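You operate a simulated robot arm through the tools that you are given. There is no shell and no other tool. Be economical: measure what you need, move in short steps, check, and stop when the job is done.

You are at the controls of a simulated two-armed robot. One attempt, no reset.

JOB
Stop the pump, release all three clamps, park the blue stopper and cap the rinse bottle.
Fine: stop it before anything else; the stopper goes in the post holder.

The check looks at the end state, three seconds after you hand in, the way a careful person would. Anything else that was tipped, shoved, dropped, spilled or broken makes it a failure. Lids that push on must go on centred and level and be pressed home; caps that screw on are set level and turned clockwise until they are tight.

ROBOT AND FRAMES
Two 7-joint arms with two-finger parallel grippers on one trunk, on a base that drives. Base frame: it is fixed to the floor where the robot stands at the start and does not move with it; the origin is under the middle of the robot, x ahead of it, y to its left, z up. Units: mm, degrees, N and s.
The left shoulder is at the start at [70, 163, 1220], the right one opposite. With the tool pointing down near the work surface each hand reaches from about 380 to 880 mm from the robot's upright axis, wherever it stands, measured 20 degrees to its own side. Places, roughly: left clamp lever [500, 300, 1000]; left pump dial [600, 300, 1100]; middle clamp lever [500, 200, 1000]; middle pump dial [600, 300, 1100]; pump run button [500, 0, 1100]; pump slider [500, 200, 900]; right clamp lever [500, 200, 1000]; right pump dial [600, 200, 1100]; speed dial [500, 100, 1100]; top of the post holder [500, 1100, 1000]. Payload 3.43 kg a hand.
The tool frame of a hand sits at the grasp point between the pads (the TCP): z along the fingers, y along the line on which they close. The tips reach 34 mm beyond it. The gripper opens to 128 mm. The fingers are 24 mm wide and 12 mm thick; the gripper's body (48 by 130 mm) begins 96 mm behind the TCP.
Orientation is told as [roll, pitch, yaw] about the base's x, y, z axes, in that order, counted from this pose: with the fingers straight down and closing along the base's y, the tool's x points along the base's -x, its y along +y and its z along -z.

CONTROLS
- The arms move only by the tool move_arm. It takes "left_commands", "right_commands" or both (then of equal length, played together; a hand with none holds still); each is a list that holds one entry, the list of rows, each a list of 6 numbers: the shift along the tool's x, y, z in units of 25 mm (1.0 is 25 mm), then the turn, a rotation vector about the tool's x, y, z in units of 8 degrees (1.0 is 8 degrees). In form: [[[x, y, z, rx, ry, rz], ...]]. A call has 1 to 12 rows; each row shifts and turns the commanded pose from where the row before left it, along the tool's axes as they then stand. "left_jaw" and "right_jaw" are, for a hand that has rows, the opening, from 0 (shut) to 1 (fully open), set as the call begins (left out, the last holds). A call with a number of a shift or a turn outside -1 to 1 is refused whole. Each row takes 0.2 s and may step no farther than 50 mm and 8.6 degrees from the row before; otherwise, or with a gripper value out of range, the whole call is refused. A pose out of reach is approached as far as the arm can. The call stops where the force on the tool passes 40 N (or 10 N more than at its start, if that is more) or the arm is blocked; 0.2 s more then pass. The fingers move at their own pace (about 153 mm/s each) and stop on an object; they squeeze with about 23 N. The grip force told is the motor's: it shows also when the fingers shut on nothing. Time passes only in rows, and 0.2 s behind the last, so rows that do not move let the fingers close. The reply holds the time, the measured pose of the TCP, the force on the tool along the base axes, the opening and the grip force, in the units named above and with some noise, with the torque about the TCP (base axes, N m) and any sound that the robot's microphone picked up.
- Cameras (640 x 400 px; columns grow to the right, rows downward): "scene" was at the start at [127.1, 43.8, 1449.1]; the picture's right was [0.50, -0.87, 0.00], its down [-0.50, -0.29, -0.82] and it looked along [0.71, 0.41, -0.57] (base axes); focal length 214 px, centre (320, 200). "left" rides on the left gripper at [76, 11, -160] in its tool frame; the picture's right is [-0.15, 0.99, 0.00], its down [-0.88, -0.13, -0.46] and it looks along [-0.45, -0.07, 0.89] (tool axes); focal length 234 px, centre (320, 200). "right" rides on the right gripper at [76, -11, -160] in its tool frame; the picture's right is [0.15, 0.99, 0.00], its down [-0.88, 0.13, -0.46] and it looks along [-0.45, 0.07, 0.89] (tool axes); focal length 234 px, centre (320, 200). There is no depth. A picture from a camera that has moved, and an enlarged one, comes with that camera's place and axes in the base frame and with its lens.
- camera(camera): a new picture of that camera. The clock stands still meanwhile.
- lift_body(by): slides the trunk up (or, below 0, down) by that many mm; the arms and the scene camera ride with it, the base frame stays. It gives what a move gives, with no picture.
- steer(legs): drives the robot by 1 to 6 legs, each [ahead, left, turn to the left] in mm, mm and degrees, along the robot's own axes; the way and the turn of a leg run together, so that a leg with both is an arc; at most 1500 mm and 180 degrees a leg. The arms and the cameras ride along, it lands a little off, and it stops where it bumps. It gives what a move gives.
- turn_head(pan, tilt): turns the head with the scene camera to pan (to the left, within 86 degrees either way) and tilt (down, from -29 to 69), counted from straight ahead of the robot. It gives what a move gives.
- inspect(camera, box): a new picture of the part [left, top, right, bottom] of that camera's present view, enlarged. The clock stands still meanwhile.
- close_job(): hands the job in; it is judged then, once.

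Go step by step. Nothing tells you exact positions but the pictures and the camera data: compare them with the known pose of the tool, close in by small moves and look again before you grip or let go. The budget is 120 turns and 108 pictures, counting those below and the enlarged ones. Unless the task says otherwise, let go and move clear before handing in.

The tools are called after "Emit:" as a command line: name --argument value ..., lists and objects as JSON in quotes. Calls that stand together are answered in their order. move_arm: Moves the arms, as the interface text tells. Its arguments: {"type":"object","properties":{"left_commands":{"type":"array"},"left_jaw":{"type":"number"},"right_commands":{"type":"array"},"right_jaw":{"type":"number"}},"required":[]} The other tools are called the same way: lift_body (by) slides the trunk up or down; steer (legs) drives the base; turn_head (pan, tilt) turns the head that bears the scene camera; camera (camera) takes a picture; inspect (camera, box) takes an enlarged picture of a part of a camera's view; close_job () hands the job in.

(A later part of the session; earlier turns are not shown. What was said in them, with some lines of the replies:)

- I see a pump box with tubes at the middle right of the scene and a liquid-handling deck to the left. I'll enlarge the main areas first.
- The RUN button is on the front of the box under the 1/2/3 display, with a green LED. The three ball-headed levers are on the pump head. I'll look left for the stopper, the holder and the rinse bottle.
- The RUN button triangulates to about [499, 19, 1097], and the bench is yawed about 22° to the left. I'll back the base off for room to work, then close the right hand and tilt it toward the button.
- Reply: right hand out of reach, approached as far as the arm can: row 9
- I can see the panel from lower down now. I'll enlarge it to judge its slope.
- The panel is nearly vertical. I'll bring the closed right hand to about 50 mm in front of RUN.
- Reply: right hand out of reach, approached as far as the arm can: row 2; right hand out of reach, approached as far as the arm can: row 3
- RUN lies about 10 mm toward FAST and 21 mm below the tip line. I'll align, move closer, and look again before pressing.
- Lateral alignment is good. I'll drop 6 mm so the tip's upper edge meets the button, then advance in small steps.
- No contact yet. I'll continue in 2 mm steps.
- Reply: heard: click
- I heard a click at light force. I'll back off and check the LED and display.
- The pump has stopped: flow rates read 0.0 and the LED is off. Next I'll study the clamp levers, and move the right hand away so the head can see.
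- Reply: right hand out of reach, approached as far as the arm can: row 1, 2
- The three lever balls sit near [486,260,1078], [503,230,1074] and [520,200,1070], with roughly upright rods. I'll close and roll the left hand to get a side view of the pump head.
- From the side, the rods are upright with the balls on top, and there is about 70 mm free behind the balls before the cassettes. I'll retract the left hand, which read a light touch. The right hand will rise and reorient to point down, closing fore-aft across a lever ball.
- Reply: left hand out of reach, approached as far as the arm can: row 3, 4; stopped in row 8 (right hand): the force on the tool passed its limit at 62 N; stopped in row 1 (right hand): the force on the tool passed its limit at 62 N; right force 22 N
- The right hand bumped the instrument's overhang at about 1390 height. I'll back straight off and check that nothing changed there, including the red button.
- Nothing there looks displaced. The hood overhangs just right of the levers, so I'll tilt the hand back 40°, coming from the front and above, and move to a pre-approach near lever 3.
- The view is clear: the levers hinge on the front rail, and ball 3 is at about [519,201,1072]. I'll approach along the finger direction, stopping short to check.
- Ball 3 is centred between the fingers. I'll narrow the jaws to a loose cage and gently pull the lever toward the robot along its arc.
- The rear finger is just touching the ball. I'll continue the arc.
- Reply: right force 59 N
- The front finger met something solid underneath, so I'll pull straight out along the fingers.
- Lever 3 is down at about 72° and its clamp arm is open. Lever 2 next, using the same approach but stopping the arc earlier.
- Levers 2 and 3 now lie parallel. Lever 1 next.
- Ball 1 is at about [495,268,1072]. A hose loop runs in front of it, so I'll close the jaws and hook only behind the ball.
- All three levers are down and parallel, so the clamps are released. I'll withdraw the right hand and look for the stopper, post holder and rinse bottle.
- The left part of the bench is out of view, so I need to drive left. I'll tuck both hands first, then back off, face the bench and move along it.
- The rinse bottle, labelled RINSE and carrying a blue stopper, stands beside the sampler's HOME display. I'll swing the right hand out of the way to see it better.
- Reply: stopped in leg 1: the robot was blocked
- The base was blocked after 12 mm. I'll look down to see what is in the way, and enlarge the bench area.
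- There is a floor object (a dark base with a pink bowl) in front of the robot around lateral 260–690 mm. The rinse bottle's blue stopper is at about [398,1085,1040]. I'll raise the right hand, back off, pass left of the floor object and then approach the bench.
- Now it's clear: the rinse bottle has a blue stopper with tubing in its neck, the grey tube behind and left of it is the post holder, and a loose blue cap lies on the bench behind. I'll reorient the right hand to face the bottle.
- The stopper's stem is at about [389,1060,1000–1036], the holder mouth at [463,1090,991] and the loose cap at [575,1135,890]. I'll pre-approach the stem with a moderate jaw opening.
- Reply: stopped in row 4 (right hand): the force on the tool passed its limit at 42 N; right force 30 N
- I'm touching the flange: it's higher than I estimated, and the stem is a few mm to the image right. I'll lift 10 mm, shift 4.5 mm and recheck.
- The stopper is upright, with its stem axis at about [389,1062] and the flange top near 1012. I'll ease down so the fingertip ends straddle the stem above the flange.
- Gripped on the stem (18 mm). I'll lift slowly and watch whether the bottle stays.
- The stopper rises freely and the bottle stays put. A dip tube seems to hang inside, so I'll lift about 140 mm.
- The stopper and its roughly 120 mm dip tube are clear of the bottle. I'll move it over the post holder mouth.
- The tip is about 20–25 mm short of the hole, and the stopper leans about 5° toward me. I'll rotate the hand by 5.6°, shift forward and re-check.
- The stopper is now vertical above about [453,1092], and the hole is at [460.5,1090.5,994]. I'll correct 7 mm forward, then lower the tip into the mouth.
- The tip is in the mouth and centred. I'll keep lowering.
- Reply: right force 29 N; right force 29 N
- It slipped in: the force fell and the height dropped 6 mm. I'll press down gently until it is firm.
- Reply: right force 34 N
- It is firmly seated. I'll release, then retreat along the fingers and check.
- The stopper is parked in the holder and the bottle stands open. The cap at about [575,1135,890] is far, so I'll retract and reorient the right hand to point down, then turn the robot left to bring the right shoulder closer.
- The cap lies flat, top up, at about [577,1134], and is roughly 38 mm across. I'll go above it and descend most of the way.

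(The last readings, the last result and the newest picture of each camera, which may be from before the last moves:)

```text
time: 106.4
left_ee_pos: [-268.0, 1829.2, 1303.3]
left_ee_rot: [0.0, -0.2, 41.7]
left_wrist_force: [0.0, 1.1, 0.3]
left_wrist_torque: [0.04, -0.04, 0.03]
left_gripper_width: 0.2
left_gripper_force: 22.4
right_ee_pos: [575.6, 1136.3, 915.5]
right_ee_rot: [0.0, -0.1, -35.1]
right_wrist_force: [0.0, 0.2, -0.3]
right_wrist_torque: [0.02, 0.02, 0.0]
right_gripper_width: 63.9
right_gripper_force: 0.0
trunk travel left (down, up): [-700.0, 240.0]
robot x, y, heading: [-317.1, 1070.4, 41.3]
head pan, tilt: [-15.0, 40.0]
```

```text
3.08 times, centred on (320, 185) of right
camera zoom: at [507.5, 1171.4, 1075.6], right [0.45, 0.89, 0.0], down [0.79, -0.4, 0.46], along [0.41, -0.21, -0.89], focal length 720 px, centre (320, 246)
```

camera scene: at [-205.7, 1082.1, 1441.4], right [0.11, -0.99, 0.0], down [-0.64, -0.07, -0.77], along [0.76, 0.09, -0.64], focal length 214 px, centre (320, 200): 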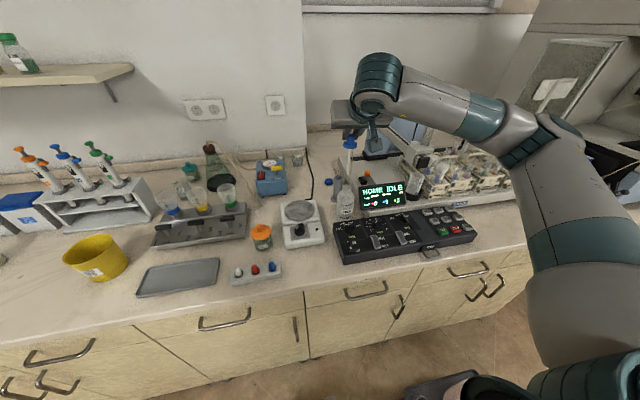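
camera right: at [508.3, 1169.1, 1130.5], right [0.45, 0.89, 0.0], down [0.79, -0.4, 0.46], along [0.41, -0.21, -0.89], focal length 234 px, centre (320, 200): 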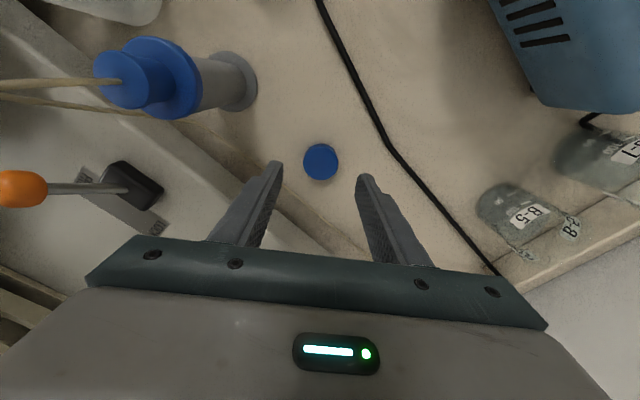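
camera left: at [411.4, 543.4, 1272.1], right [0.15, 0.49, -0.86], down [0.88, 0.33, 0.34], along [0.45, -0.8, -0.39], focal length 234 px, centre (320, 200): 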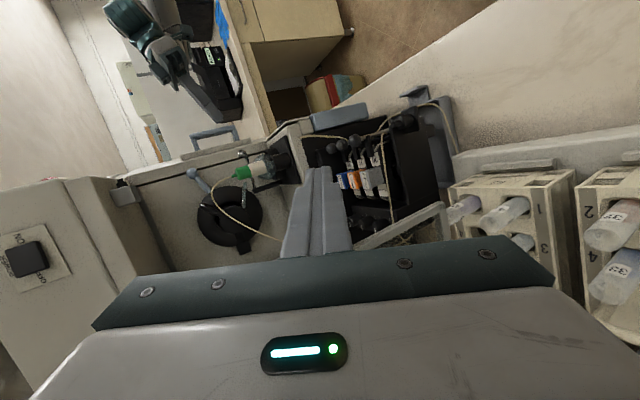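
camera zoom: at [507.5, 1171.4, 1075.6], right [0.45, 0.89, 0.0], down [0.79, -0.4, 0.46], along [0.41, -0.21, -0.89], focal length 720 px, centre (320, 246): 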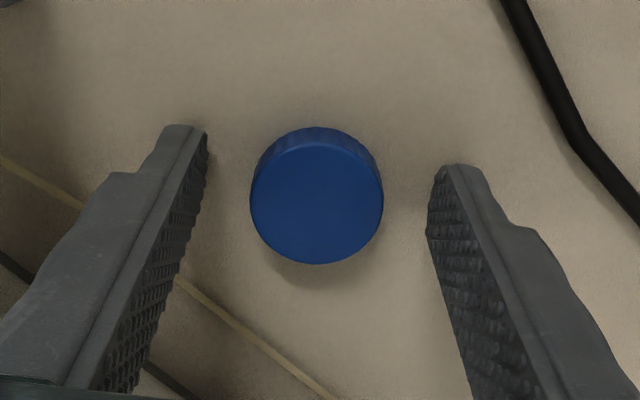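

Emit:
move_arm --right_commands '[[[0, 0, 0.16, 0, 0, 0], [0, 0, 0.16, 0, 0, 0], [0, 0, 0.12, 0, 0, 0]]]'

```text
time: 107.2
left_ee_pos: [-270.3, 1829.4, 1302.5]
left_ee_rot: [-0.1, -0.3, 41.7]
left_wrist_force: [-0.2, 0.1, -0.1]
left_wrist_torque: [0.04, -0.01, 0.01]
left_gripper_width: 0.0
left_gripper_force: 23.4
right_ee_pos: [575.8, 1135.5, 914.5]
right_ee_rot: [0.5, -0.3, -35.3]
right_wrist_force: [-7.7, -0.5, 21.6]
right_wrist_torque: [-0.58, 0.94, -0.26]
right_gripper_width: 66.3
right_gripper_force: 1.9
trunk travel left (down, up): [-700.0, 240.0]
robot x, y, heading: [-314.7, 1071.3, 41.5]
head pan, tilt: [-15.0, 40.0]
stopped in row 3 (right hand): the force on the tool passed its limit at 44 N (the readings are from after the stop); the commanded pose is now the measured one
```

The tips touch the bench at about 880. I'll lift 3 mm and close on the cap.

Emit:
move_arm --right_commands '[[[0, 0, -0.14, 0, 0, 0], [0, 0, 0, 0, 0, 0]]]'

Emit:
move_arm --right_commands '[[[0, 0, 0, 0, 0, 0], [0, 0, 0, 0, 0, 0], [0, 0, 0, 0, 0, 0]]]' --right_jaw 0.1

Emit:
inspect --camera "right" --box '[240, 120, 400, 250]'

```text
time: 107.8
left_ee_pos: [-269.2, 1829.6, 1303.1]
left_ee_rot: [-0.2, -0.2, 41.8]
left_wrist_force: [-0.7, -0.3, -0.2]
left_wrist_torque: [0.02, 0.0, 0.01]
left_gripper_width: 0.1
left_gripper_force: 23.3
right_ee_pos: [575.9, 1136.3, 913.4]
right_ee_rot: [0.5, -0.3, -35.2]
right_wrist_force: [-4.6, 2.0, 5.1]
right_wrist_torque: [-0.11, 0.36, -0.15]
right_gripper_width: 64.8
right_gripper_force: 0.2
trunk travel left (down, up): [-700.0, 240.0]
robot x, y, heading: [-313.4, 1076.1, 41.5]
head pan, tilt: [-15.0, 40.0]
```

```text
time: 108.6
left_ee_pos: [-268.7, 1829.5, 1303.5]
left_ee_rot: [0.0, -0.2, 41.8]
left_wrist_force: [-0.2, -0.6, -0.8]
left_wrist_torque: [0.02, -0.02, 0.01]
left_gripper_width: 0.1
left_gripper_force: 23.3
right_ee_pos: [578.4, 1134.3, 914.9]
right_ee_rot: [0.3, -0.3, -35.4]
right_wrist_force: [-0.5, -3.4, 3.0]
right_wrist_torque: [-0.19, 0.09, 0.08]
right_gripper_width: 36.0
right_gripper_force: 23.2
trunk travel left (down, up): [-700.0, 240.0]
robot x, y, heading: [-315.3, 1074.1, 41.6]
head pan, tilt: [-15.0, 40.0]
```

```text
3.08 times, centred on (320, 185) of right
camera zoom: at [508.2, 1169.3, 1073.8], right [0.45, 0.89, 0.01], down [0.79, -0.4, 0.46], along [0.41, -0.2, -0.89], focal length 720 px, centre (320, 246)
```

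zoom: 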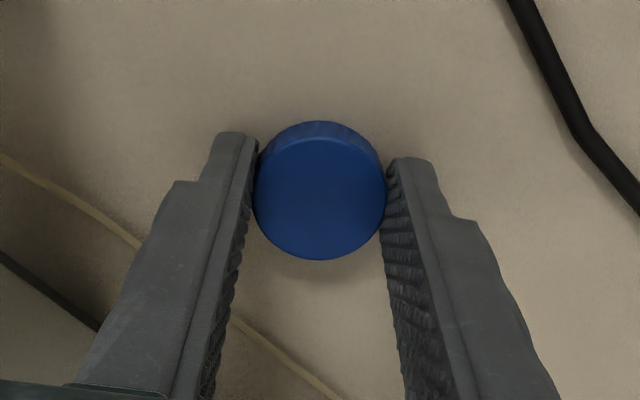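

The cap is held (36 mm wide). I'll lift it, unwind the wrist counter-clockwise to gain turning range, and move over the bottle.

Emit:
move_arm --right_commands '[[[0, 0, -1, 0, 0, 0], [0, 0, -1, 0, 0, 0], [0, 0, -1, 0, 0, 0], [0, 0, -1, 0, 0, 0], [0, 0, -1, 0, 0, 0], [0, 0, -1, 0, 0, 0], [0, 0, -1, 0, 0, 0], [0, 0, -1, 0, 0, 0], [0, 0, -1, 0, 0, 0], [0, 0, -1, 0, 0, 0]]]'

Emit:
move_arm --right_commands '[[[1, -0.4, 0, 0, 0, -1], [1, -0.4, 0, 0, 0, -1], [1, -0.4, 0, 0, 0, -1], [1, -0.4, 0, 0, 0, -1], [1, -0.4, 0, 0, 0, -1], [0.5, -0.4, 0, 0, 0, -1], [0, 0, 0, 0, 0, -1], [0, 0, 0, 0, 0, -1], [0, 0, 0, 0, 0, -1], [0, 0, 0, 0, 0, -1]]]'

```text
time: 110.8
left_ee_pos: [-268.3, 1829.8, 1302.8]
left_ee_rot: [-0.1, -0.2, 41.6]
left_wrist_force: [-1.0, 0.0, 0.0]
left_wrist_torque: [0.0, -0.02, 0.03]
left_gripper_width: 0.0
left_gripper_force: 23.5
right_ee_pos: [577.3, 1135.3, 1163.4]
right_ee_rot: [0.5, -0.3, -35.2]
right_wrist_force: [0.3, 0.8, -0.5]
right_wrist_torque: [-0.05, -0.01, -0.03]
right_gripper_width: 35.9
right_gripper_force: 22.8
trunk travel left (down, up): [-700.0, 240.0]
robot x, y, heading: [-312.6, 1076.9, 41.4]
head pan, tilt: [-15.0, 40.0]
```

```text
time: 113.0
left_ee_pos: [-268.2, 1829.3, 1304.2]
left_ee_rot: [0.0, -0.2, 41.7]
left_wrist_force: [-0.3, 0.6, 0.0]
left_wrist_torque: [-0.02, 0.03, -0.02]
left_gripper_width: 0.0
left_gripper_force: 22.9
right_ee_pos: [433.5, 1116.3, 1162.6]
right_ee_rot: [-0.2, -0.4, 44.9]
right_wrist_force: [0.9, -0.8, 0.8]
right_wrist_torque: [0.02, -0.02, 0.01]
right_gripper_width: 36.1
right_gripper_force: 22.7
trunk travel left (down, up): [-700.0, 240.0]
robot x, y, heading: [-315.6, 1075.5, 41.4]
head pan, tilt: [-15.0, 40.0]
```

Emit:
move_arm --right_commands '[[[0.96, -0.104, 0, 0, 0, 0], [0.96, -0.104, 0, 0, 0, 0], [0.96, -0.104, 0, 0, 0, 0], [0, 0, 0, 0, 0, -1], [0, 0, 0, 0, 0, -1], [0, 0, 0, 0, 0, -1], [0, 0, 0, 0, 0, -1], [0, 0, 0, 0, 0, -1], [0, 0, 0, 0, 0, -1], [0, 0, 0.8, 0, 0, 0], [0, 0, 0.8, 0, 0, 0]]]'

Emit:
turn_head --pan -42 --tilt 35

Emit:
inspect --camera "scene" --box '[270, 140, 370, 260]'

Emit:
camera --camera "right"

```text
time: 115.4
left_ee_pos: [-266.3, 1830.4, 1303.8]
left_ee_rot: [0.1, -0.2, 41.7]
left_wrist_force: [0.1, 1.3, 0.3]
left_wrist_torque: [0.0, 0.02, 0.02]
left_gripper_width: 0.0
left_gripper_force: 23.2
right_ee_pos: [279.4, 1100.5, 1120.3]
right_ee_rot: [-0.5, -0.2, 92.6]
right_wrist_force: [-0.1, 0.6, -0.5]
right_wrist_torque: [-0.01, -0.01, -0.04]
right_gripper_width: 35.8
right_gripper_force: 23.2
right hand out of reach, approached as far as the arm can: row 7, 8, 9
trunk travel left (down, up): [-700.0, 240.0]
robot x, y, heading: [-313.7, 1075.1, 41.6]
head pan, tilt: [-15.0, 40.0]
```

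```text
time: 116.3
left_ee_pos: [-266.8, 1830.1, 1303.7]
left_ee_rot: [-0.1, -0.1, 41.7]
left_wrist_force: [-0.1, 0.5, 0.7]
left_wrist_torque: [0.0, 0.0, -0.02]
left_gripper_width: 0.0
left_gripper_force: 23.1
right_ee_pos: [279.5, 1100.9, 1120.1]
right_ee_rot: [-0.5, -0.2, 92.7]
right_wrist_force: [0.1, -0.3, -0.4]
right_wrist_torque: [-0.03, 0.01, 0.0]
right_gripper_width: 36.0
right_gripper_force: 23.0
trunk travel left (down, up): [-700.0, 240.0]
robot x, y, heading: [-316.9, 1072.3, 41.3]
head pan, tilt: [-42.0, 35.0]
```

```text
3.33 times, centred on (320, 200) of scene
camera zoom: at [-189.3, 1105.6, 1449.0], right [-0.01, -1.0, 0.0], down [-0.57, 0.01, -0.82], along [0.82, -0.01, -0.57], focal length 715 px, centre (320, 200)
```

zoom: 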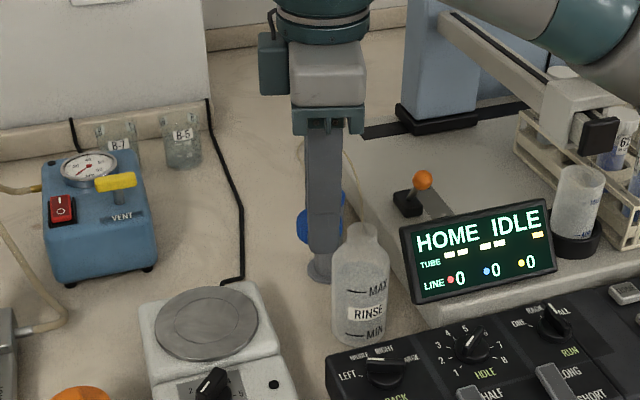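

```text
20 pictures are left
camera right: at [293.2, 1025.5, 1280.1], right [-0.98, -0.19, -0.01], down [-0.17, 0.87, 0.46], along [-0.08, 0.45, -0.89], focal length 234 px, centre (320, 200)
```

right: 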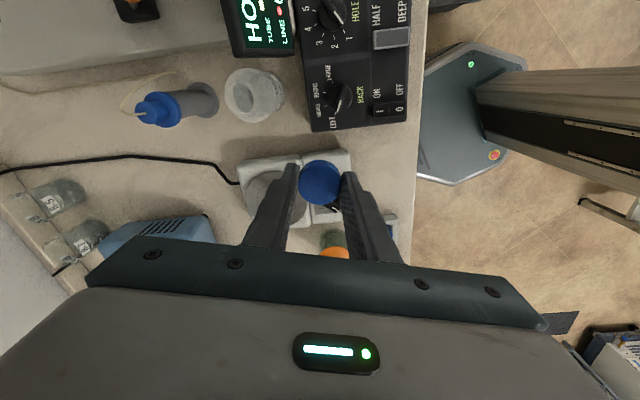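

The wrist can't unwind that far at this spot. I'll wind back a little so it returns over the bottle, then measure the bottle mouth.

Emit:
move_arm --right_commands '[[[0, 0, -1, 0, 0, 1], [0, 0, -0.6, 0, 0, 1], [0, 0, 0, 0, 0, 1], [0, 0, 0, 0, 0, 0]]]'

Emit:
camera --camera "right"

```text
time: 117.3
left_ee_pos: [-267.8, 1829.6, 1302.6]
left_ee_rot: [-0.1, -0.2, 41.7]
left_wrist_force: [0.7, 0.4, -0.9]
left_wrist_torque: [-0.02, -0.02, 0.04]
left_gripper_width: 0.2
left_gripper_force: 22.8
right_ee_pos: [278.3, 1099.9, 1160.5]
right_ee_rot: [-0.4, -0.3, 68.7]
right_wrist_force: [0.8, -0.6, -0.1]
right_wrist_torque: [-0.01, 0.02, 0.02]
right_gripper_width: 35.9
right_gripper_force: 22.8
trunk travel left (down, up): [-700.0, 240.0]
robot x, y, heading: [-316.6, 1073.6, 41.4]
head pan, tilt: [-42.0, 35.0]
```

```text
19 pictures are left
camera right: at [261.0, 1026.4, 1319.7], right [-0.97, 0.22, -0.01], down [0.2, 0.87, 0.46], along [0.11, 0.45, -0.89], focal length 234 px, centre (320, 200)
```

right: 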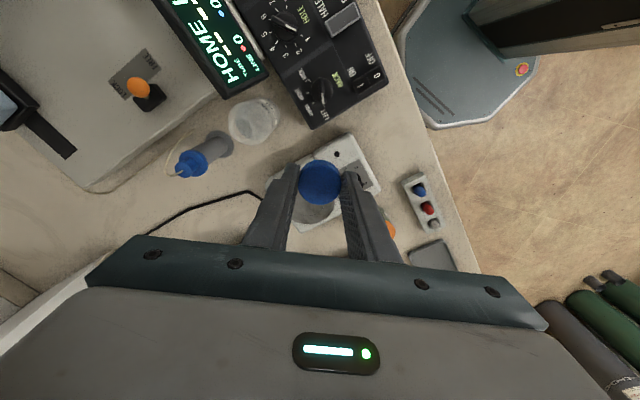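

Emit:
inspect --camera "right" --box '[160, 70, 300, 190]'

```text
3.33 times, centred on (230, 130) of right
camera zoom: at [261.0, 1026.4, 1319.7], right [-0.97, 0.22, -0.01], down [0.2, 0.87, 0.46], along [0.11, 0.45, -0.89], focal length 781 px, centre (620, 433)
```

zoom: 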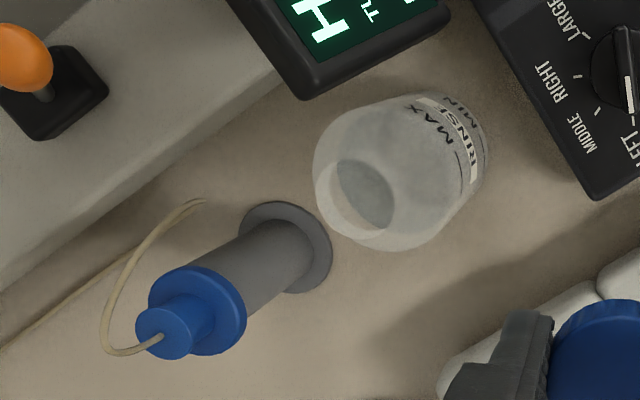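

The bottle mouth is at about [378,1061,1010]. I'll move the cap over it and lower partway.

Emit:
move_arm --right_commands '[[[0, 0, 0, 0, 0, 1], [-0.118, -0.848, 0, 0, 0, 0], [-0.118, -0.848, 0, 0, 0, 0], [-0.118, -0.848, 0, 0, 0, 0], [-0.118, -0.848, 0, 0, 0, 0], [-0.118, -0.848, 0, 0, 0, 0], [0, 0, 1, 0, 0, 0], [0, 0, 1, 0, 0, 0], [0, 0, 1, 0, 0, 0], [0, 0, 0, 0, 0, 0]]]'

Emit:
inspect --camera "scene" --box '[290, 150, 370, 250]'

Emit:
inspect --camera "right" --box '[250, 100, 390, 240]'

```text
time: 119.5
left_ee_pos: [-266.8, 1829.0, 1303.1]
left_ee_rot: [-0.1, -0.1, 41.7]
left_wrist_force: [0.4, -0.8, 0.2]
left_wrist_torque: [0.0, 0.04, 0.0]
left_gripper_width: 0.1
left_gripper_force: 22.8
right_ee_pos: [379.2, 1059.8, 1082.5]
right_ee_rot: [-0.3, -0.4, 60.8]
right_wrist_force: [0.1, 0.4, 0.4]
right_wrist_torque: [0.0, -0.02, -0.04]
right_gripper_width: 35.6
right_gripper_force: 23.0
trunk travel left (down, up): [-700.0, 240.0]
robot x, y, heading: [-319.3, 1072.5, 41.1]
head pan, tilt: [-42.0, 35.0]
```

```text
4.00 times, centred on (330, 200) of scene
camera zoom: at [-189.6, 1105.6, 1449.0], right [-0.01, -1.0, 0.0], down [-0.57, 0.01, -0.82], along [0.82, -0.01, -0.57], focal length 858 px, centre (280, 200)
```

zoom: 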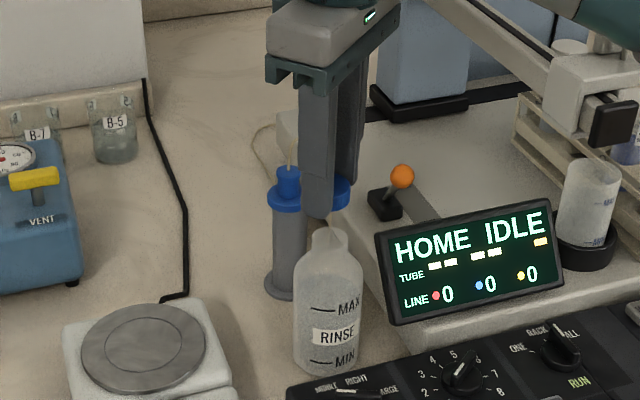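

```text
2.86 times, centred on (320, 170) of right
camera zoom: at [351.7, 989.0, 1242.4], right [-0.93, 0.36, -0.01], down [0.31, 0.83, 0.46], along [0.17, 0.43, -0.89], focal length 669 px, centre (320, 286)
```

zoom: 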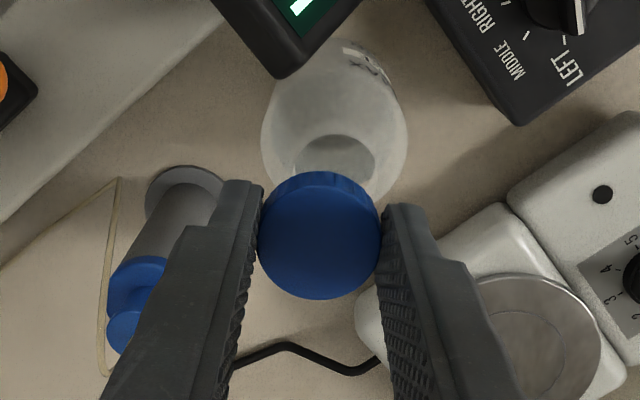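

Emit:
move_arm --right_commands '[[[0.05, 0.08, 0.5, 0, 0, 0], [0, 0, 0.5, 0, 0, 0], [0, 0, 0, 0, 0, 0]]]'

Emit:
inspect --camera "scene" --box '[310, 175, 360, 225]'

Emit:
inspect --camera "right" --box '[270, 110, 370, 210]'

```text
time: 120.3
left_ee_pos: [-269.0, 1829.0, 1303.7]
left_ee_rot: [0.0, -0.2, 41.8]
left_wrist_force: [0.4, 0.2, 0.2]
left_wrist_torque: [0.01, -0.03, 0.03]
left_gripper_width: 0.2
left_gripper_force: 23.1
right_ee_pos: [377.2, 1060.7, 1058.0]
right_ee_rot: [-0.2, -0.5, 60.8]
right_wrist_force: [-0.2, 0.9, -0.5]
right_wrist_torque: [-0.01, 0.01, 0.02]
right_gripper_width: 35.6
right_gripper_force: 23.2
trunk travel left (down, up): [-700.0, 240.0]
robot x, y, heading: [-314.8, 1072.8, 41.4]
head pan, tilt: [-42.0, 35.0]
```

```text
8.00 times, centred on (335, 200) of scene
camera zoom: at [-189.5, 1105.6, 1449.0], right [-0.01, -1.0, 0.0], down [-0.57, 0.01, -0.82], along [0.82, -0.01, -0.57], focal length 1716 px, centre (200, 200)
```

zoom: 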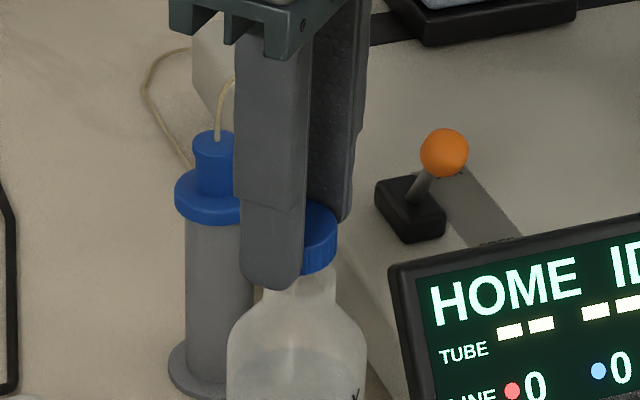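

```text
4.00 times, centred on (320, 160) of right
camera zoom: at [349.2, 989.5, 1218.2], right [-0.93, 0.36, -0.01], down [0.31, 0.83, 0.46], along [0.17, 0.43, -0.89], focal length 937 px, centre (320, 360)
```

zoom: 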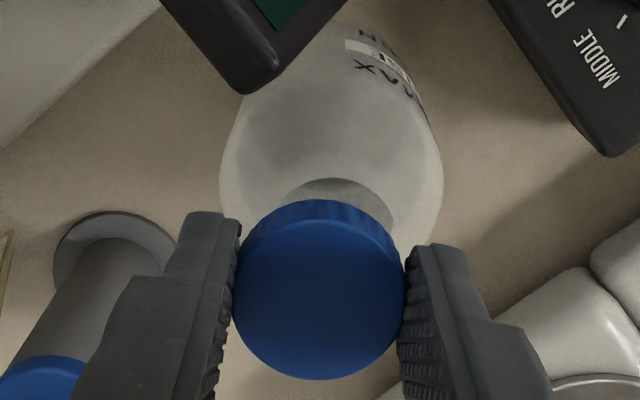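

Comparing both views, the mouth is really about [371,1058,1020], so the cap is 6 mm off and nearly touching. I'll raise slightly, shift and check again.

Emit:
move_arm --right_commands '[[[0, 0, -0.25, 0, 0, 0], [0.2, 0.15, 0, 0, 0, 0], [0, 0, 0, 0, 0, 0]]]'

Emit:
inspect --camera "scene" --box '[310, 175, 360, 225]'

Emit:
inspect --camera "right" --box '[270, 110, 370, 210]'

```text
time: 121.1
left_ee_pos: [-268.2, 1830.2, 1303.3]
left_ee_rot: [0.0, -0.1, 41.6]
left_wrist_force: [0.4, -0.3, -0.4]
left_wrist_torque: [0.03, -0.03, 0.01]
left_gripper_width: 0.2
left_gripper_force: 22.5
right_ee_pos: [372.2, 1059.2, 1065.1]
right_ee_rot: [-0.3, -0.4, 60.8]
right_wrist_force: [-0.6, -0.2, -0.6]
right_wrist_torque: [0.01, 0.03, 0.01]
right_gripper_width: 35.7
right_gripper_force: 22.8
trunk travel left (down, up): [-700.0, 240.0]
robot x, y, heading: [-316.5, 1072.4, 41.4]
head pan, tilt: [-42.0, 35.0]
```

```text
8.00 times, centred on (335, 200) of scene
camera zoom: at [-189.2, 1105.6, 1449.0], right [-0.01, -1.0, 0.0], down [-0.57, 0.01, -0.82], along [0.82, -0.01, -0.57], focal length 1716 px, centre (200, 200)
```

zoom: 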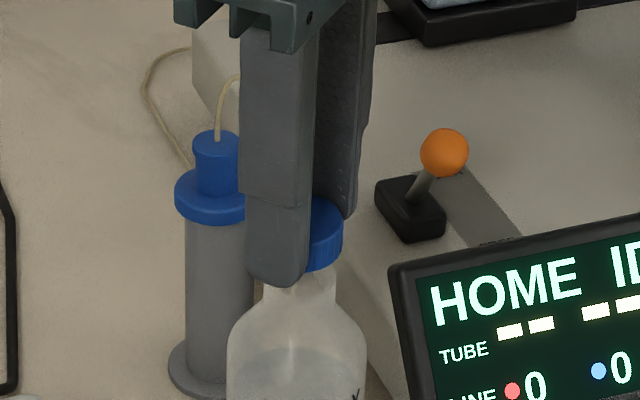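

```text
4.00 times, centred on (320, 160) of right
camera zoom: at [343.8, 987.9, 1224.0], right [-0.93, 0.36, -0.01], down [0.31, 0.83, 0.46], along [0.17, 0.43, -0.89], focal length 937 px, centre (320, 360)
```

zoom: 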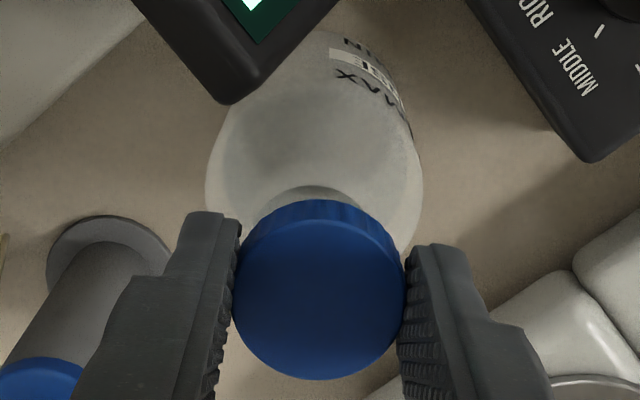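

Aligned in both views. I'll lower in small steps until the cap meets the neck.

Emit:
move_arm --right_commands '[[[0.03, -0.02, 0.12, 0, 0, 0], [0, 0, 0.12, 0, 0, 0], [0, 0, 0.12, 0, 0, 0], [0, 0, 0.12, 0, 0, 0]]]'

```text
time: 122.1
left_ee_pos: [-267.7, 1829.1, 1303.8]
left_ee_rot: [0.0, -0.2, 41.7]
left_wrist_force: [-0.4, -0.3, -0.1]
left_wrist_torque: [0.0, 0.03, -0.03]
left_gripper_width: 0.0
left_gripper_force: 22.6
right_ee_pos: [371.6, 1057.4, 1053.4]
right_ee_rot: [-0.3, -0.4, 60.9]
right_wrist_force: [0.0, 0.0, -0.4]
right_wrist_torque: [-0.01, 0.03, 0.03]
right_gripper_width: 35.9
right_gripper_force: 23.0
trunk travel left (down, up): [-700.0, 240.0]
robot x, y, heading: [-316.2, 1073.1, 41.5]
head pan, tilt: [-42.0, 35.0]
```

Emit:
move_arm --right_commands '[[[0, 0, 0.12, 0, 0, 0], [0, 0, 0.12, 0, 0, 0], [0, 0, 0, 0, 0, 0]]]'

```text
time: 122.9
left_ee_pos: [-268.8, 1828.3, 1303.3]
left_ee_rot: [0.0, -0.2, 41.7]
left_wrist_force: [0.5, -0.4, -0.6]
left_wrist_torque: [-0.02, 0.03, -0.02]
left_gripper_width: 0.1
left_gripper_force: 23.0
right_ee_pos: [371.7, 1057.9, 1047.0]
right_ee_rot: [-0.3, -0.3, 60.8]
right_wrist_force: [0.0, -0.7, -0.6]
right_wrist_torque: [0.05, -0.03, 0.02]
right_gripper_width: 35.6
right_gripper_force: 23.6
trunk travel left (down, up): [-700.0, 240.0]
robot x, y, heading: [-313.1, 1076.3, 41.6]
head pan, tilt: [-42.0, 35.0]
```

Emit:
inspect --camera "scene" --box '[310, 180, 360, 230]'

Emit:
inspect --camera "right" --box '[270, 110, 370, 210]'

```text
8.00 times, centred on (335, 205) of scene
camera zoom: at [-189.4, 1105.6, 1449.0], right [-0.01, -1.0, 0.0], down [-0.57, 0.01, -0.82], along [0.82, -0.01, -0.57], focal length 1716 px, centre (200, 160)
```

zoom: 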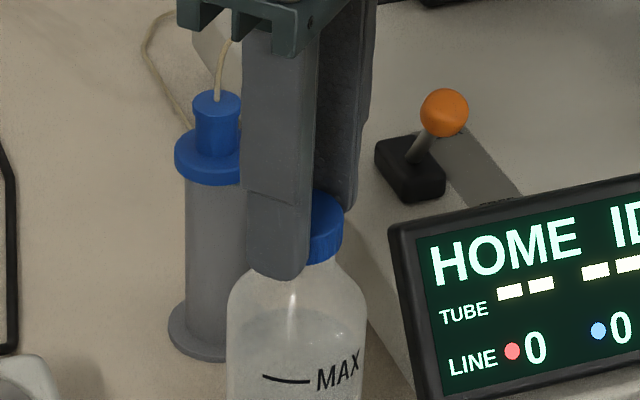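

```text
4.00 times, centred on (320, 160) of right
camera zoom: at [344.1, 986.9, 1206.7], right [-0.93, 0.36, -0.01], down [0.31, 0.83, 0.46], along [0.17, 0.43, -0.89], focal length 937 px, centre (320, 360)
```

zoom: 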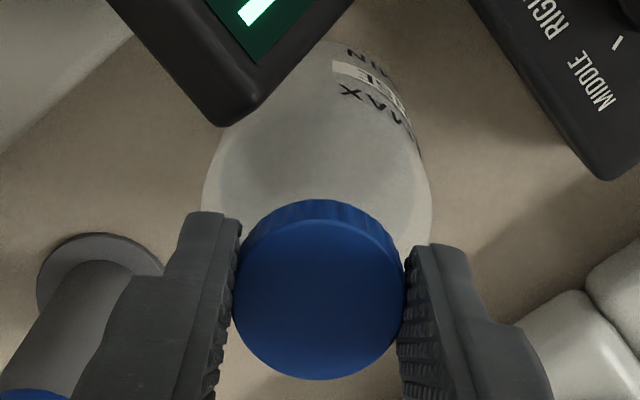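

The views agree that the cap is already slipping over the neck. I'll continue down until resistance.

Emit:
move_arm --right_commands '[[[0, 0, 0.1, 0, 0, 0], [0, 0, 0.1, 0, 0, 0], [0, 0, 0.1, 0, 0, 0], [0, 0, 0, 0, 0, 0]]]'

```text
time: 123.9
left_ee_pos: [-267.7, 1827.1, 1303.1]
left_ee_rot: [0.0, -0.2, 41.7]
left_wrist_force: [0.5, -0.2, -0.6]
left_wrist_torque: [0.02, -0.01, 0.01]
left_gripper_width: 0.1
left_gripper_force: 22.8
right_ee_pos: [371.9, 1058.1, 1039.8]
right_ee_rot: [-0.3, -0.4, 60.8]
right_wrist_force: [-0.1, -1.4, 2.2]
right_wrist_torque: [-0.03, 0.05, -0.06]
right_gripper_width: 35.7
right_gripper_force: 23.3
trunk travel left (down, up): [-700.0, 240.0]
robot x, y, heading: [-318.3, 1078.9, 41.4]
head pan, tilt: [-42.0, 35.0]
```

Light contact. I'll press 1 mm more and twist clockwise, watching torque and height.

Emit:
move_arm --right_commands '[[[0, 0, 0.06, 0, 0, 0], [0, 0, 0, 0, 0, 1], [0, 0, 0, 0, 0, 1], [0, 0, 0, 0, 0, 1]]]'

```text
time: 124.9
left_ee_pos: [-268.4, 1830.6, 1303.1]
left_ee_rot: [-0.1, -0.3, 41.8]
left_wrist_force: [0.4, -0.3, 0.5]
left_wrist_torque: [-0.03, 0.04, 0.03]
left_gripper_width: 0.0
left_gripper_force: 23.2
right_ee_pos: [370.7, 1058.5, 1039.4]
right_ee_rot: [-0.2, -0.4, 36.6]
right_wrist_force: [2.7, 0.0, 9.8]
right_wrist_torque: [-0.05, -0.06, -0.04]
right_gripper_width: 35.8
right_gripper_force: 23.1
trunk travel left (down, up): [-700.0, 240.0]
robot x, y, heading: [-312.8, 1072.2, 41.6]
head pan, tilt: [-42.0, 35.0]
```

Emit:
move_arm --right_commands '[[[0, 0, 0, 0, 0, 1], [0, 0, 0, 0, 0, 1], [0, 0, 0, 0, 0, 1], [0, 0, 0, 0, 0, 1], [0, 0, 0, 0, 0, 1], [0, 0, 0, 0, 0, 1], [0, 0, 0, 0, 0, 1], [0, 0, 0, 0, 0, 1], [0, 0, 0, 0, 0, 1]]]'

Emit:
inspect --camera "scene" --box '[300, 180, 360, 250]'

```text
time: 126.9
left_ee_pos: [-266.7, 1830.0, 1303.2]
left_ee_rot: [-0.1, -0.2, 41.7]
left_wrist_force: [0.5, -0.2, -0.6]
left_wrist_torque: [-0.01, 0.03, 0.01]
left_gripper_width: 0.0
left_gripper_force: 23.1
right_ee_pos: [370.9, 1059.0, 1038.7]
right_ee_rot: [0.3, -0.3, -35.4]
right_wrist_force: [0.7, 0.4, 7.8]
right_wrist_torque: [0.0, -0.05, -0.01]
right_gripper_width: 35.2
right_gripper_force: 22.7
trunk travel left (down, up): [-700.0, 240.0]
robot x, y, heading: [-312.7, 1072.4, 41.5]
head pan, tilt: [-42.0, 35.0]
```

```text
5.71 times, centred on (330, 215) of scene
camera zoom: at [-190.2, 1105.8, 1449.1], right [-0.01, -1.0, 0.0], down [-0.57, 0.01, -0.82], along [0.82, -0.01, -0.57], focal length 1226 px, centre (263, 114)
```

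zoom: 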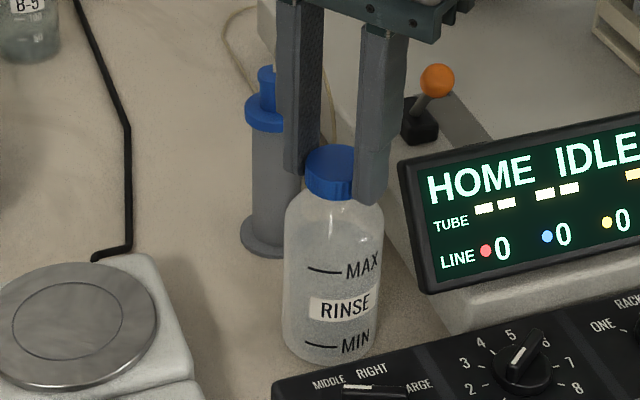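

The cap sits level on the neck, and the bottle isn't turning with it. I'll regrasp: open slightly, lift clear, rotate back, lower and grip again.

Emit:
move_arm --right_commands '[[[0, 0, 0, 0, 0, 0], [0, 0, -0.9, 0, 0, 0], [0, 0, 0, 0, 0, -1], [0, 0, 0, 0, 0, -1], [0, 0, 0, 0, 0, -1], [0, 0, 0, 0, 0, -1], [0, 0, 0, 0, 0, -1], [0, 0, 0, 0, 0, -1], [0, 0, 0, 0, 0, -1], [0, 0, 0, 0, 0, -1], [0, 0, 0, 0, 0, -1], [0, 0, 0.84, 0, 0, 0]]]' --right_jaw 0.37

Emit:
move_arm --right_commands '[[[0, 0, 0, 0, 0, 0], [0, 0, 0, 0, 0, 0], [0, 0, 0.04, 0, 0, 1], [0, 0, 0, 0, 0, 1], [0, 0, 0.02, 0, 0, 1], [0, 0, 0, 0, 0, 1], [0, 0, 0.02, 0, 0, 1], [0, 0, 0, 0, 0, 1], [0, 0, 0.02, 0, 0, 1], [0, 0, 0, 0, 0, 1], [0, 0, 0, 0, 0, 1], [0, 0, 0, 0, 0, 0]]]' --right_jaw 0.1

```text
time: 129.5
left_ee_pos: [-267.4, 1827.9, 1302.5]
left_ee_rot: [0.0, -0.1, 41.7]
left_wrist_force: [0.4, -0.9, 0.1]
left_wrist_torque: [0.03, 0.04, -0.04]
left_gripper_width: 0.1
left_gripper_force: 22.2
right_ee_pos: [370.4, 1056.8, 1039.1]
right_ee_rot: [-0.1, -0.4, 36.8]
right_wrist_force: [-0.5, -0.5, 0.4]
right_wrist_torque: [-0.02, 0.04, 0.0]
right_gripper_width: 47.6
right_gripper_force: 0.0
trunk travel left (down, up): [-700.0, 240.0]
robot x, y, heading: [-313.7, 1070.8, 41.4]
head pan, tilt: [-42.0, 35.0]
```

```text
time: 132.1
left_ee_pos: [-267.8, 1829.3, 1303.8]
left_ee_rot: [0.0, -0.2, 41.6]
left_wrist_force: [-0.3, 0.5, 0.2]
left_wrist_torque: [0.02, -0.03, 0.0]
left_gripper_width: 0.0
left_gripper_force: 22.9
right_ee_pos: [372.0, 1059.0, 1036.9]
right_ee_rot: [0.4, -0.3, -35.3]
right_wrist_force: [0.7, 0.5, 3.6]
right_wrist_torque: [0.0, -0.09, 0.0]
right_gripper_width: 35.6
right_gripper_force: 23.0
trunk travel left (down, up): [-700.0, 240.0]
robot x, y, heading: [-317.9, 1074.4, 41.4]
head pan, tilt: [-42.0, 35.0]
```

It's threading down with no torque yet. Two more regrasp cycles.

Emit:
move_arm --right_commands '[[[0, 0, 0, 0, 0, 0], [0, 0, -0.9, 0, 0, 0], [0, 0, 0, 0, 0, -1], [0, 0, 0, 0, 0, -1], [0, 0, 0, 0, 0, -1], [0, 0, 0, 0, 0, -1], [0, 0, 0, 0, 0, -1], [0, 0, 0, 0, 0, -1], [0, 0, 0, 0, 0, -1], [0, 0, 0, 0, 0, -1], [0, 0, 0, 0, 0, -1], [0, 0, 0.86, 0, 0, 0]]]' --right_jaw 0.37

Emit:
move_arm --right_commands '[[[0, 0, 0, 0, 0, 0], [0, 0, 0, 0, 0, 0], [0, 0, 0.04, 0, 0, 1], [0, 0, 0, 0, 0, 1], [0, 0, 0.02, 0, 0, 1], [0, 0, 0, 0, 0, 1], [0, 0, 0.02, 0, 0, 1], [0, 0, 0, 0, 0, 1], [0, 0, 0.02, 0, 0, 1], [0, 0, 0, 0, 0, 1], [0, 0, 0, 0, 0, 1], [0, 0, 0, 0, 0, 0]]]' --right_jaw 0.1

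Emit:
move_arm --right_commands '[[[0, 0, 0, 0, 0, 0], [0, 0, -0.9, 0, 0, 0], [0, 0, 0, 0, 0, -1], [0, 0, 0, 0, 0, -1], [0, 0, 0, 0, 0, -1], [0, 0, 0, 0, 0, -1], [0, 0, 0, 0, 0, -1], [0, 0, 0, 0, 0, -1], [0, 0, 0, 0, 0, -1], [0, 0, 0, 0, 0, -1], [0, 0, 0, 0, 0, -1], [0, 0, 0.86, 0, 0, 0]]]' --right_jaw 0.37

Emit:
move_arm --right_commands '[[[0, 0, 0, 0, 0, 0], [0, 0, 0, 0, 0, 0], [0, 0, 0.04, 0, 0, 1], [0, 0, 0, 0, 0, 1], [0, 0, 0.02, 0, 0, 1], [0, 0, 0, 0, 0, 1], [0, 0, 0.02, 0, 0, 1], [0, 0, 0, 0, 0, 1], [0, 0, 0.02, 0, 0, 1], [0, 0, 0, 0, 0, 1], [0, 0, 0, 0, 0, 1], [0, 0, 0, 0, 0, 0]]]' --right_jaw 0.1

Emit:
inspect --camera "scene" --box '[300, 180, 360, 250]'

```text
time: 134.7
left_ee_pos: [-267.7, 1829.7, 1303.6]
left_ee_rot: [0.0, -0.2, 41.7]
left_wrist_force: [0.6, 0.7, 0.8]
left_wrist_torque: [0.01, 0.02, -0.02]
left_gripper_width: 0.0
left_gripper_force: 23.2
right_ee_pos: [371.5, 1056.5, 1038.3]
right_ee_rot: [0.0, -0.4, 36.7]
right_wrist_force: [-0.2, -0.8, -0.4]
right_wrist_torque: [0.02, -0.01, 0.03]
right_gripper_width: 47.5
right_gripper_force: 0.0
trunk travel left (down, up): [-700.0, 240.0]
robot x, y, heading: [-313.6, 1073.5, 41.2]
head pan, tilt: [-42.0, 35.0]
```

```text
time: 137.3
left_ee_pos: [-269.2, 1828.5, 1303.2]
left_ee_rot: [-0.1, -0.2, 41.8]
left_wrist_force: [-1.2, -0.6, -0.1]
left_wrist_torque: [-0.01, 0.0, -0.02]
left_gripper_width: 0.1
left_gripper_force: 23.5
right_ee_pos: [370.6, 1059.9, 1037.0]
right_ee_rot: [0.5, -0.3, -35.3]
right_wrist_force: [3.5, 2.3, 14.8]
right_wrist_torque: [-0.08, -0.25, 0.01]
right_gripper_width: 36.1
right_gripper_force: 23.4
trunk travel left (down, up): [-700.0, 240.0]
robot x, y, heading: [-315.7, 1068.5, 41.1]
head pan, tilt: [-42.0, 35.0]
```

```text
time: 139.9
left_ee_pos: [-267.3, 1829.4, 1303.8]
left_ee_rot: [0.0, -0.2, 41.7]
left_wrist_force: [1.1, 0.3, -0.1]
left_wrist_torque: [0.04, 0.01, -0.02]
left_gripper_width: 0.1
left_gripper_force: 23.5
right_ee_pos: [372.8, 1057.7, 1036.4]
right_ee_rot: [-0.1, -0.3, 36.9]
right_wrist_force: [0.9, 0.3, -0.6]
right_wrist_torque: [0.02, -0.01, 0.0]
right_gripper_width: 47.8
right_gripper_force: 0.1
trunk travel left (down, up): [-700.0, 240.0]
robot x, y, heading: [-315.9, 1072.9, 41.1]
head pan, tilt: [-42.0, 35.0]
```

```text
time: 142.5
left_ee_pos: [-268.1, 1828.8, 1302.6]
left_ee_rot: [0.0, -0.2, 41.7]
left_wrist_force: [0.0, 0.0, 0.3]
left_wrist_torque: [0.02, -0.02, 0.0]
left_gripper_width: 0.1
left_gripper_force: 22.8
right_ee_pos: [371.0, 1058.8, 1033.1]
right_ee_rot: [0.6, -0.3, -35.3]
right_wrist_force: [0.3, -1.8, 6.9]
right_wrist_torque: [-0.08, -0.05, 0.02]
right_gripper_width: 34.7
right_gripper_force: 23.0
trunk travel left (down, up): [-700.0, 240.0]
robot x, y, heading: [-319.1, 1071.8, 41.3]
head pan, tilt: [-42.0, 35.0]
```

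```text
5.71 times, centred on (330, 215) of scene
camera zoom: at [-190.0, 1105.5, 1449.1], right [-0.01, -1.0, 0.0], down [-0.57, 0.01, -0.82], along [0.82, -0.01, -0.57], focal length 1226 px, centre (263, 114)
```

zoom: 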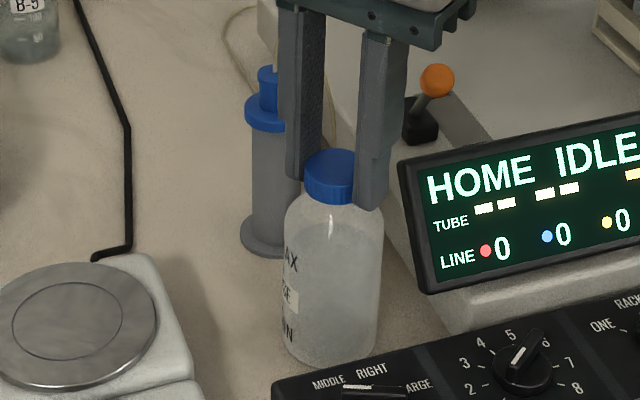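

The bottle has now begun turning with the cap (its label moved). I'll regrasp and twist while pressing down so the base friction holds the bottle.

Emit:
move_arm --right_commands '[[[0, 0, 0, 0, 0, 0], [0, 0, -0.9, 0, 0, 0], [0, 0, 0, 0, 0, -1], [0, 0, 0, 0, 0, -1], [0, 0, 0, 0, 0, -1], [0, 0, 0, 0, 0, -1], [0, 0, 0, 0, 0, -1], [0, 0, 0, 0, 0, -1], [0, 0, 0, 0, 0, -1], [0, 0, 0, 0, 0, -1], [0, 0, 0, 0, 0, -1], [0, 0, 0.9, 0, 0, 0]]]' --right_jaw 0.37

Emit:
move_arm --right_commands '[[[0, 0, 0, 0, 0, 0], [0, 0, 0, 0, 0, 0], [0, 0, 0.1, 0, 0, 0], [0, 0, 0.02, 0, 0, 1], [0, 0, 0.01, 0, 0, 1], [0, 0, 0.01, 0, 0, 1], [0, 0, 0.01, 0, 0, 1], [0, 0, 0.01, 0, 0, 1]]]' --right_jaw 0

Emit:
inspect --camera "scene" --box '[300, 180, 360, 250]'

```text
time: 145.1
left_ee_pos: [-267.8, 1828.0, 1304.4]
left_ee_rot: [-0.1, -0.2, 41.7]
left_wrist_force: [1.2, 0.2, 1.3]
left_wrist_torque: [0.02, 0.0, -0.01]
left_gripper_width: 0.0
left_gripper_force: 23.0
right_ee_pos: [371.9, 1056.6, 1033.5]
right_ee_rot: [-0.1, -0.5, 36.8]
right_wrist_force: [0.0, -0.5, 0.1]
right_wrist_torque: [-0.02, 0.01, 0.0]
right_gripper_width: 47.6
right_gripper_force: 0.1
trunk travel left (down, up): [-700.0, 240.0]
robot x, y, heading: [-315.4, 1072.9, 41.1]
head pan, tilt: [-42.0, 35.0]
```

```text
time: 146.9
left_ee_pos: [-270.9, 1829.5, 1303.8]
left_ee_rot: [0.0, -0.3, 41.7]
left_wrist_force: [-1.0, 0.6, -0.2]
left_wrist_torque: [0.0, -0.04, 0.02]
left_gripper_width: 0.0
left_gripper_force: 23.0
right_ee_pos: [369.4, 1058.1, 1032.4]
right_ee_rot: [0.2, -0.5, -3.4]
right_wrist_force: [0.1, -0.4, 25.8]
right_wrist_torque: [0.02, 0.01, 0.23]
right_gripper_width: 36.6
right_gripper_force: 22.9
trunk travel left (down, up): [-700.0, 240.0]
robot x, y, heading: [-312.2, 1075.7, 41.3]
head pan, tilt: [-42.0, 35.0]
```

```text
5.71 times, centred on (330, 215) of scene
camera zoom: at [-192.7, 1105.7, 1449.4], right [-0.01, -1.0, 0.0], down [-0.57, 0.01, -0.82], along [0.82, -0.01, -0.57], focal length 1226 px, centre (263, 114)
```

zoom: 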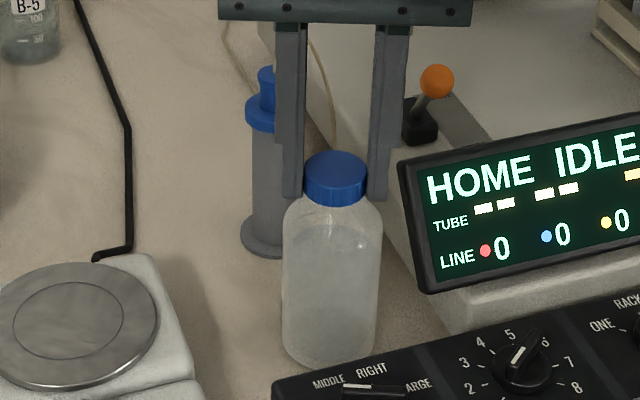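

Torque now reads 0.23 N·m and the whole bottle turns instead of the cap, so the cap has reached its stop. One last firmer nip, then release and check.

Emit:
move_arm --right_commands '[[[0, 0, 0.04, 0, 0, 0], [0, 0, 0.01, 0, 0, 0.7], [0, 0, 0, 0, 0, 0.7]]]'

Emit:
move_arm --right_commands '[[[0, 0, -0.16, 0, 0, 0], [0, 0, 0, 0, 0, 0]]]'

Emit:
move_arm --right_commands '[[[0, 0, 0, 0, 0, 0], [0, 0, 0, 0, 0, 0], [0, 0, -1, 0, 0, 0], [0, 0, -1, 0, 0, 0], [0, 0, -1, 0, 0, 0], [0, 0, -1, 0, 0, 0], [0, 0, -1, 0, 0, 0], [0, 0, -1, 0, 0, 0]]]' --right_jaw 0.38

Emit:
inspect --camera "scene" --box '[290, 160, 370, 250]'

```text
time: 147.7
left_ee_pos: [-269.7, 1829.2, 1303.6]
left_ee_rot: [-0.2, -0.2, 41.8]
left_wrist_force: [0.4, 1.0, 1.0]
left_wrist_torque: [0.01, -0.04, 0.01]
left_gripper_width: 0.2
left_gripper_force: 23.2
right_ee_pos: [370.3, 1057.4, 1031.3]
right_ee_rot: [0.3, -0.5, -14.5]
right_wrist_force: [0.3, 0.5, 21.9]
right_wrist_torque: [-0.04, -0.11, 0.2]
right_gripper_width: 36.3
right_gripper_force: 23.2
trunk travel left (down, up): [-700.0, 240.0]
robot x, y, heading: [-312.8, 1074.3, 41.2]
head pan, tilt: [-42.0, 35.0]
```

```text
time: 148.3
left_ee_pos: [-268.4, 1829.6, 1303.7]
left_ee_rot: [0.0, -0.3, 41.7]
left_wrist_force: [-0.4, -0.8, 0.2]
left_wrist_torque: [-0.02, 0.01, 0.0]
left_gripper_width: 0.0
left_gripper_force: 22.7
right_ee_pos: [371.4, 1058.5, 1030.8]
right_ee_rot: [0.1, -0.2, -14.3]
right_wrist_force: [-0.7, -0.4, -0.1]
right_wrist_torque: [0.0, 0.03, 0.02]
right_gripper_width: 36.4
right_gripper_force: 22.5
trunk travel left (down, up): [-700.0, 240.0]
robot x, y, heading: [-317.3, 1072.8, 41.3]
head pan, tilt: [-42.0, 35.0]
```

```text
time: 150.1
left_ee_pos: [-268.9, 1828.7, 1303.6]
left_ee_rot: [0.0, -0.3, 41.7]
left_wrist_force: [0.5, 0.0, -1.1]
left_wrist_torque: [0.0, -0.01, 0.0]
left_gripper_width: 0.0
left_gripper_force: 23.2
right_ee_pos: [370.0, 1057.5, 1183.8]
right_ee_rot: [0.4, -0.5, -14.5]
right_wrist_force: [0.6, -0.4, 0.7]
right_wrist_torque: [-0.02, -0.02, -0.01]
right_gripper_width: 48.6
right_gripper_force: 0.0
trunk travel left (down, up): [-700.0, 240.0]
robot x, y, heading: [-314.4, 1068.7, 41.4]
head pan, tilt: [-42.0, 35.0]
```

```text
4.44 times, centred on (330, 205) of scene
camera zoom: at [-190.2, 1105.7, 1449.0], right [-0.01, -1.0, 0.0], down [-0.57, 0.01, -0.82], along [0.82, -0.01, -0.57], focal length 953 px, centre (276, 178)
```

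zoom: 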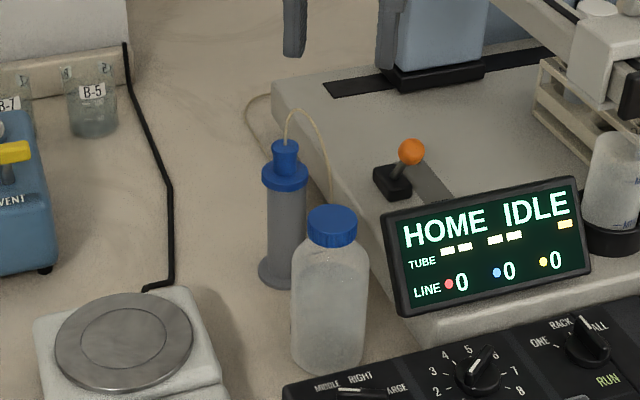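

The cap is on level and tight, the bottle stands upright, and the stopper is parked. A last look toward the pump before handing in.

Emit:
turn_head --pan -75 --tilt 35

Emit:
camera --camera "scene"

```text
time: 151.1
left_ee_pos: [-269.0, 1829.5, 1303.1]
left_ee_rot: [0.0, -0.3, 41.6]
left_wrist_force: [0.4, -0.4, 0.2]
left_wrist_torque: [0.02, 0.04, 0.0]
left_gripper_width: 0.0
left_gripper_force: 23.1
right_ee_pos: [371.2, 1057.9, 1184.0]
right_ee_rot: [0.3, -0.4, -14.5]
right_wrist_force: [-0.2, -0.4, -0.5]
right_wrist_torque: [0.01, 0.04, 0.01]
right_gripper_width: 48.7
right_gripper_force: 0.0
trunk travel left (down, up): [-700.0, 240.0]
robot x, y, heading: [-318.9, 1073.9, 41.3]
head pan, tilt: [-75.0, 35.0]
```

```text
5 pictures are left
camera scene: at [-204.0, 1057.8, 1449.0], right [-0.55, -0.83, 0.0], down [-0.48, 0.32, -0.82], along [0.68, -0.45, -0.57], focal length 214 px, centre (320, 200)
```

scene: 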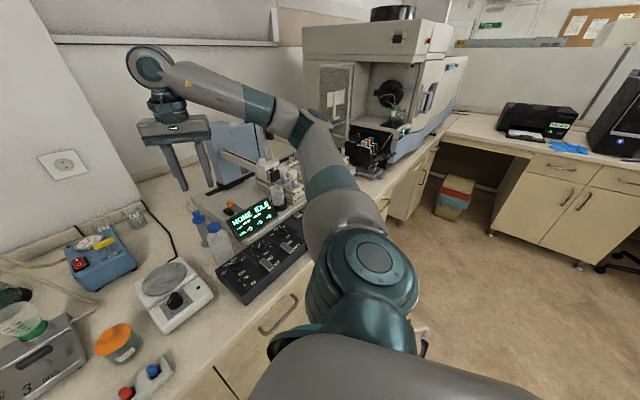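

Everything in view looks in order and both hands are clear, so I'm handing in.

Emit:
close_job

```text
The job is handed in.
```

I stopped the pump first, released all three clamps, parked the blue stopper in the post holder and screwed the cap onto the rinse bottle; the job is handed in, and these points could count against it:

- **Cap tightness:** I turned it clockwise until the bottle turned with it, at about 0.23 N·m. I couldn't hold the bottle, so I took that as tight.
- **Rinse bottle:** it turned on its base while I tightened the cap, so its label now faces away. I also tipped it slightly while reaching for the stopper, and it settled upright.
- **Bumps:** the right hand hit the front of the instrument hood, near its red button. The base nudged an object on the floor by about 12 mm. I saw no damage from either.
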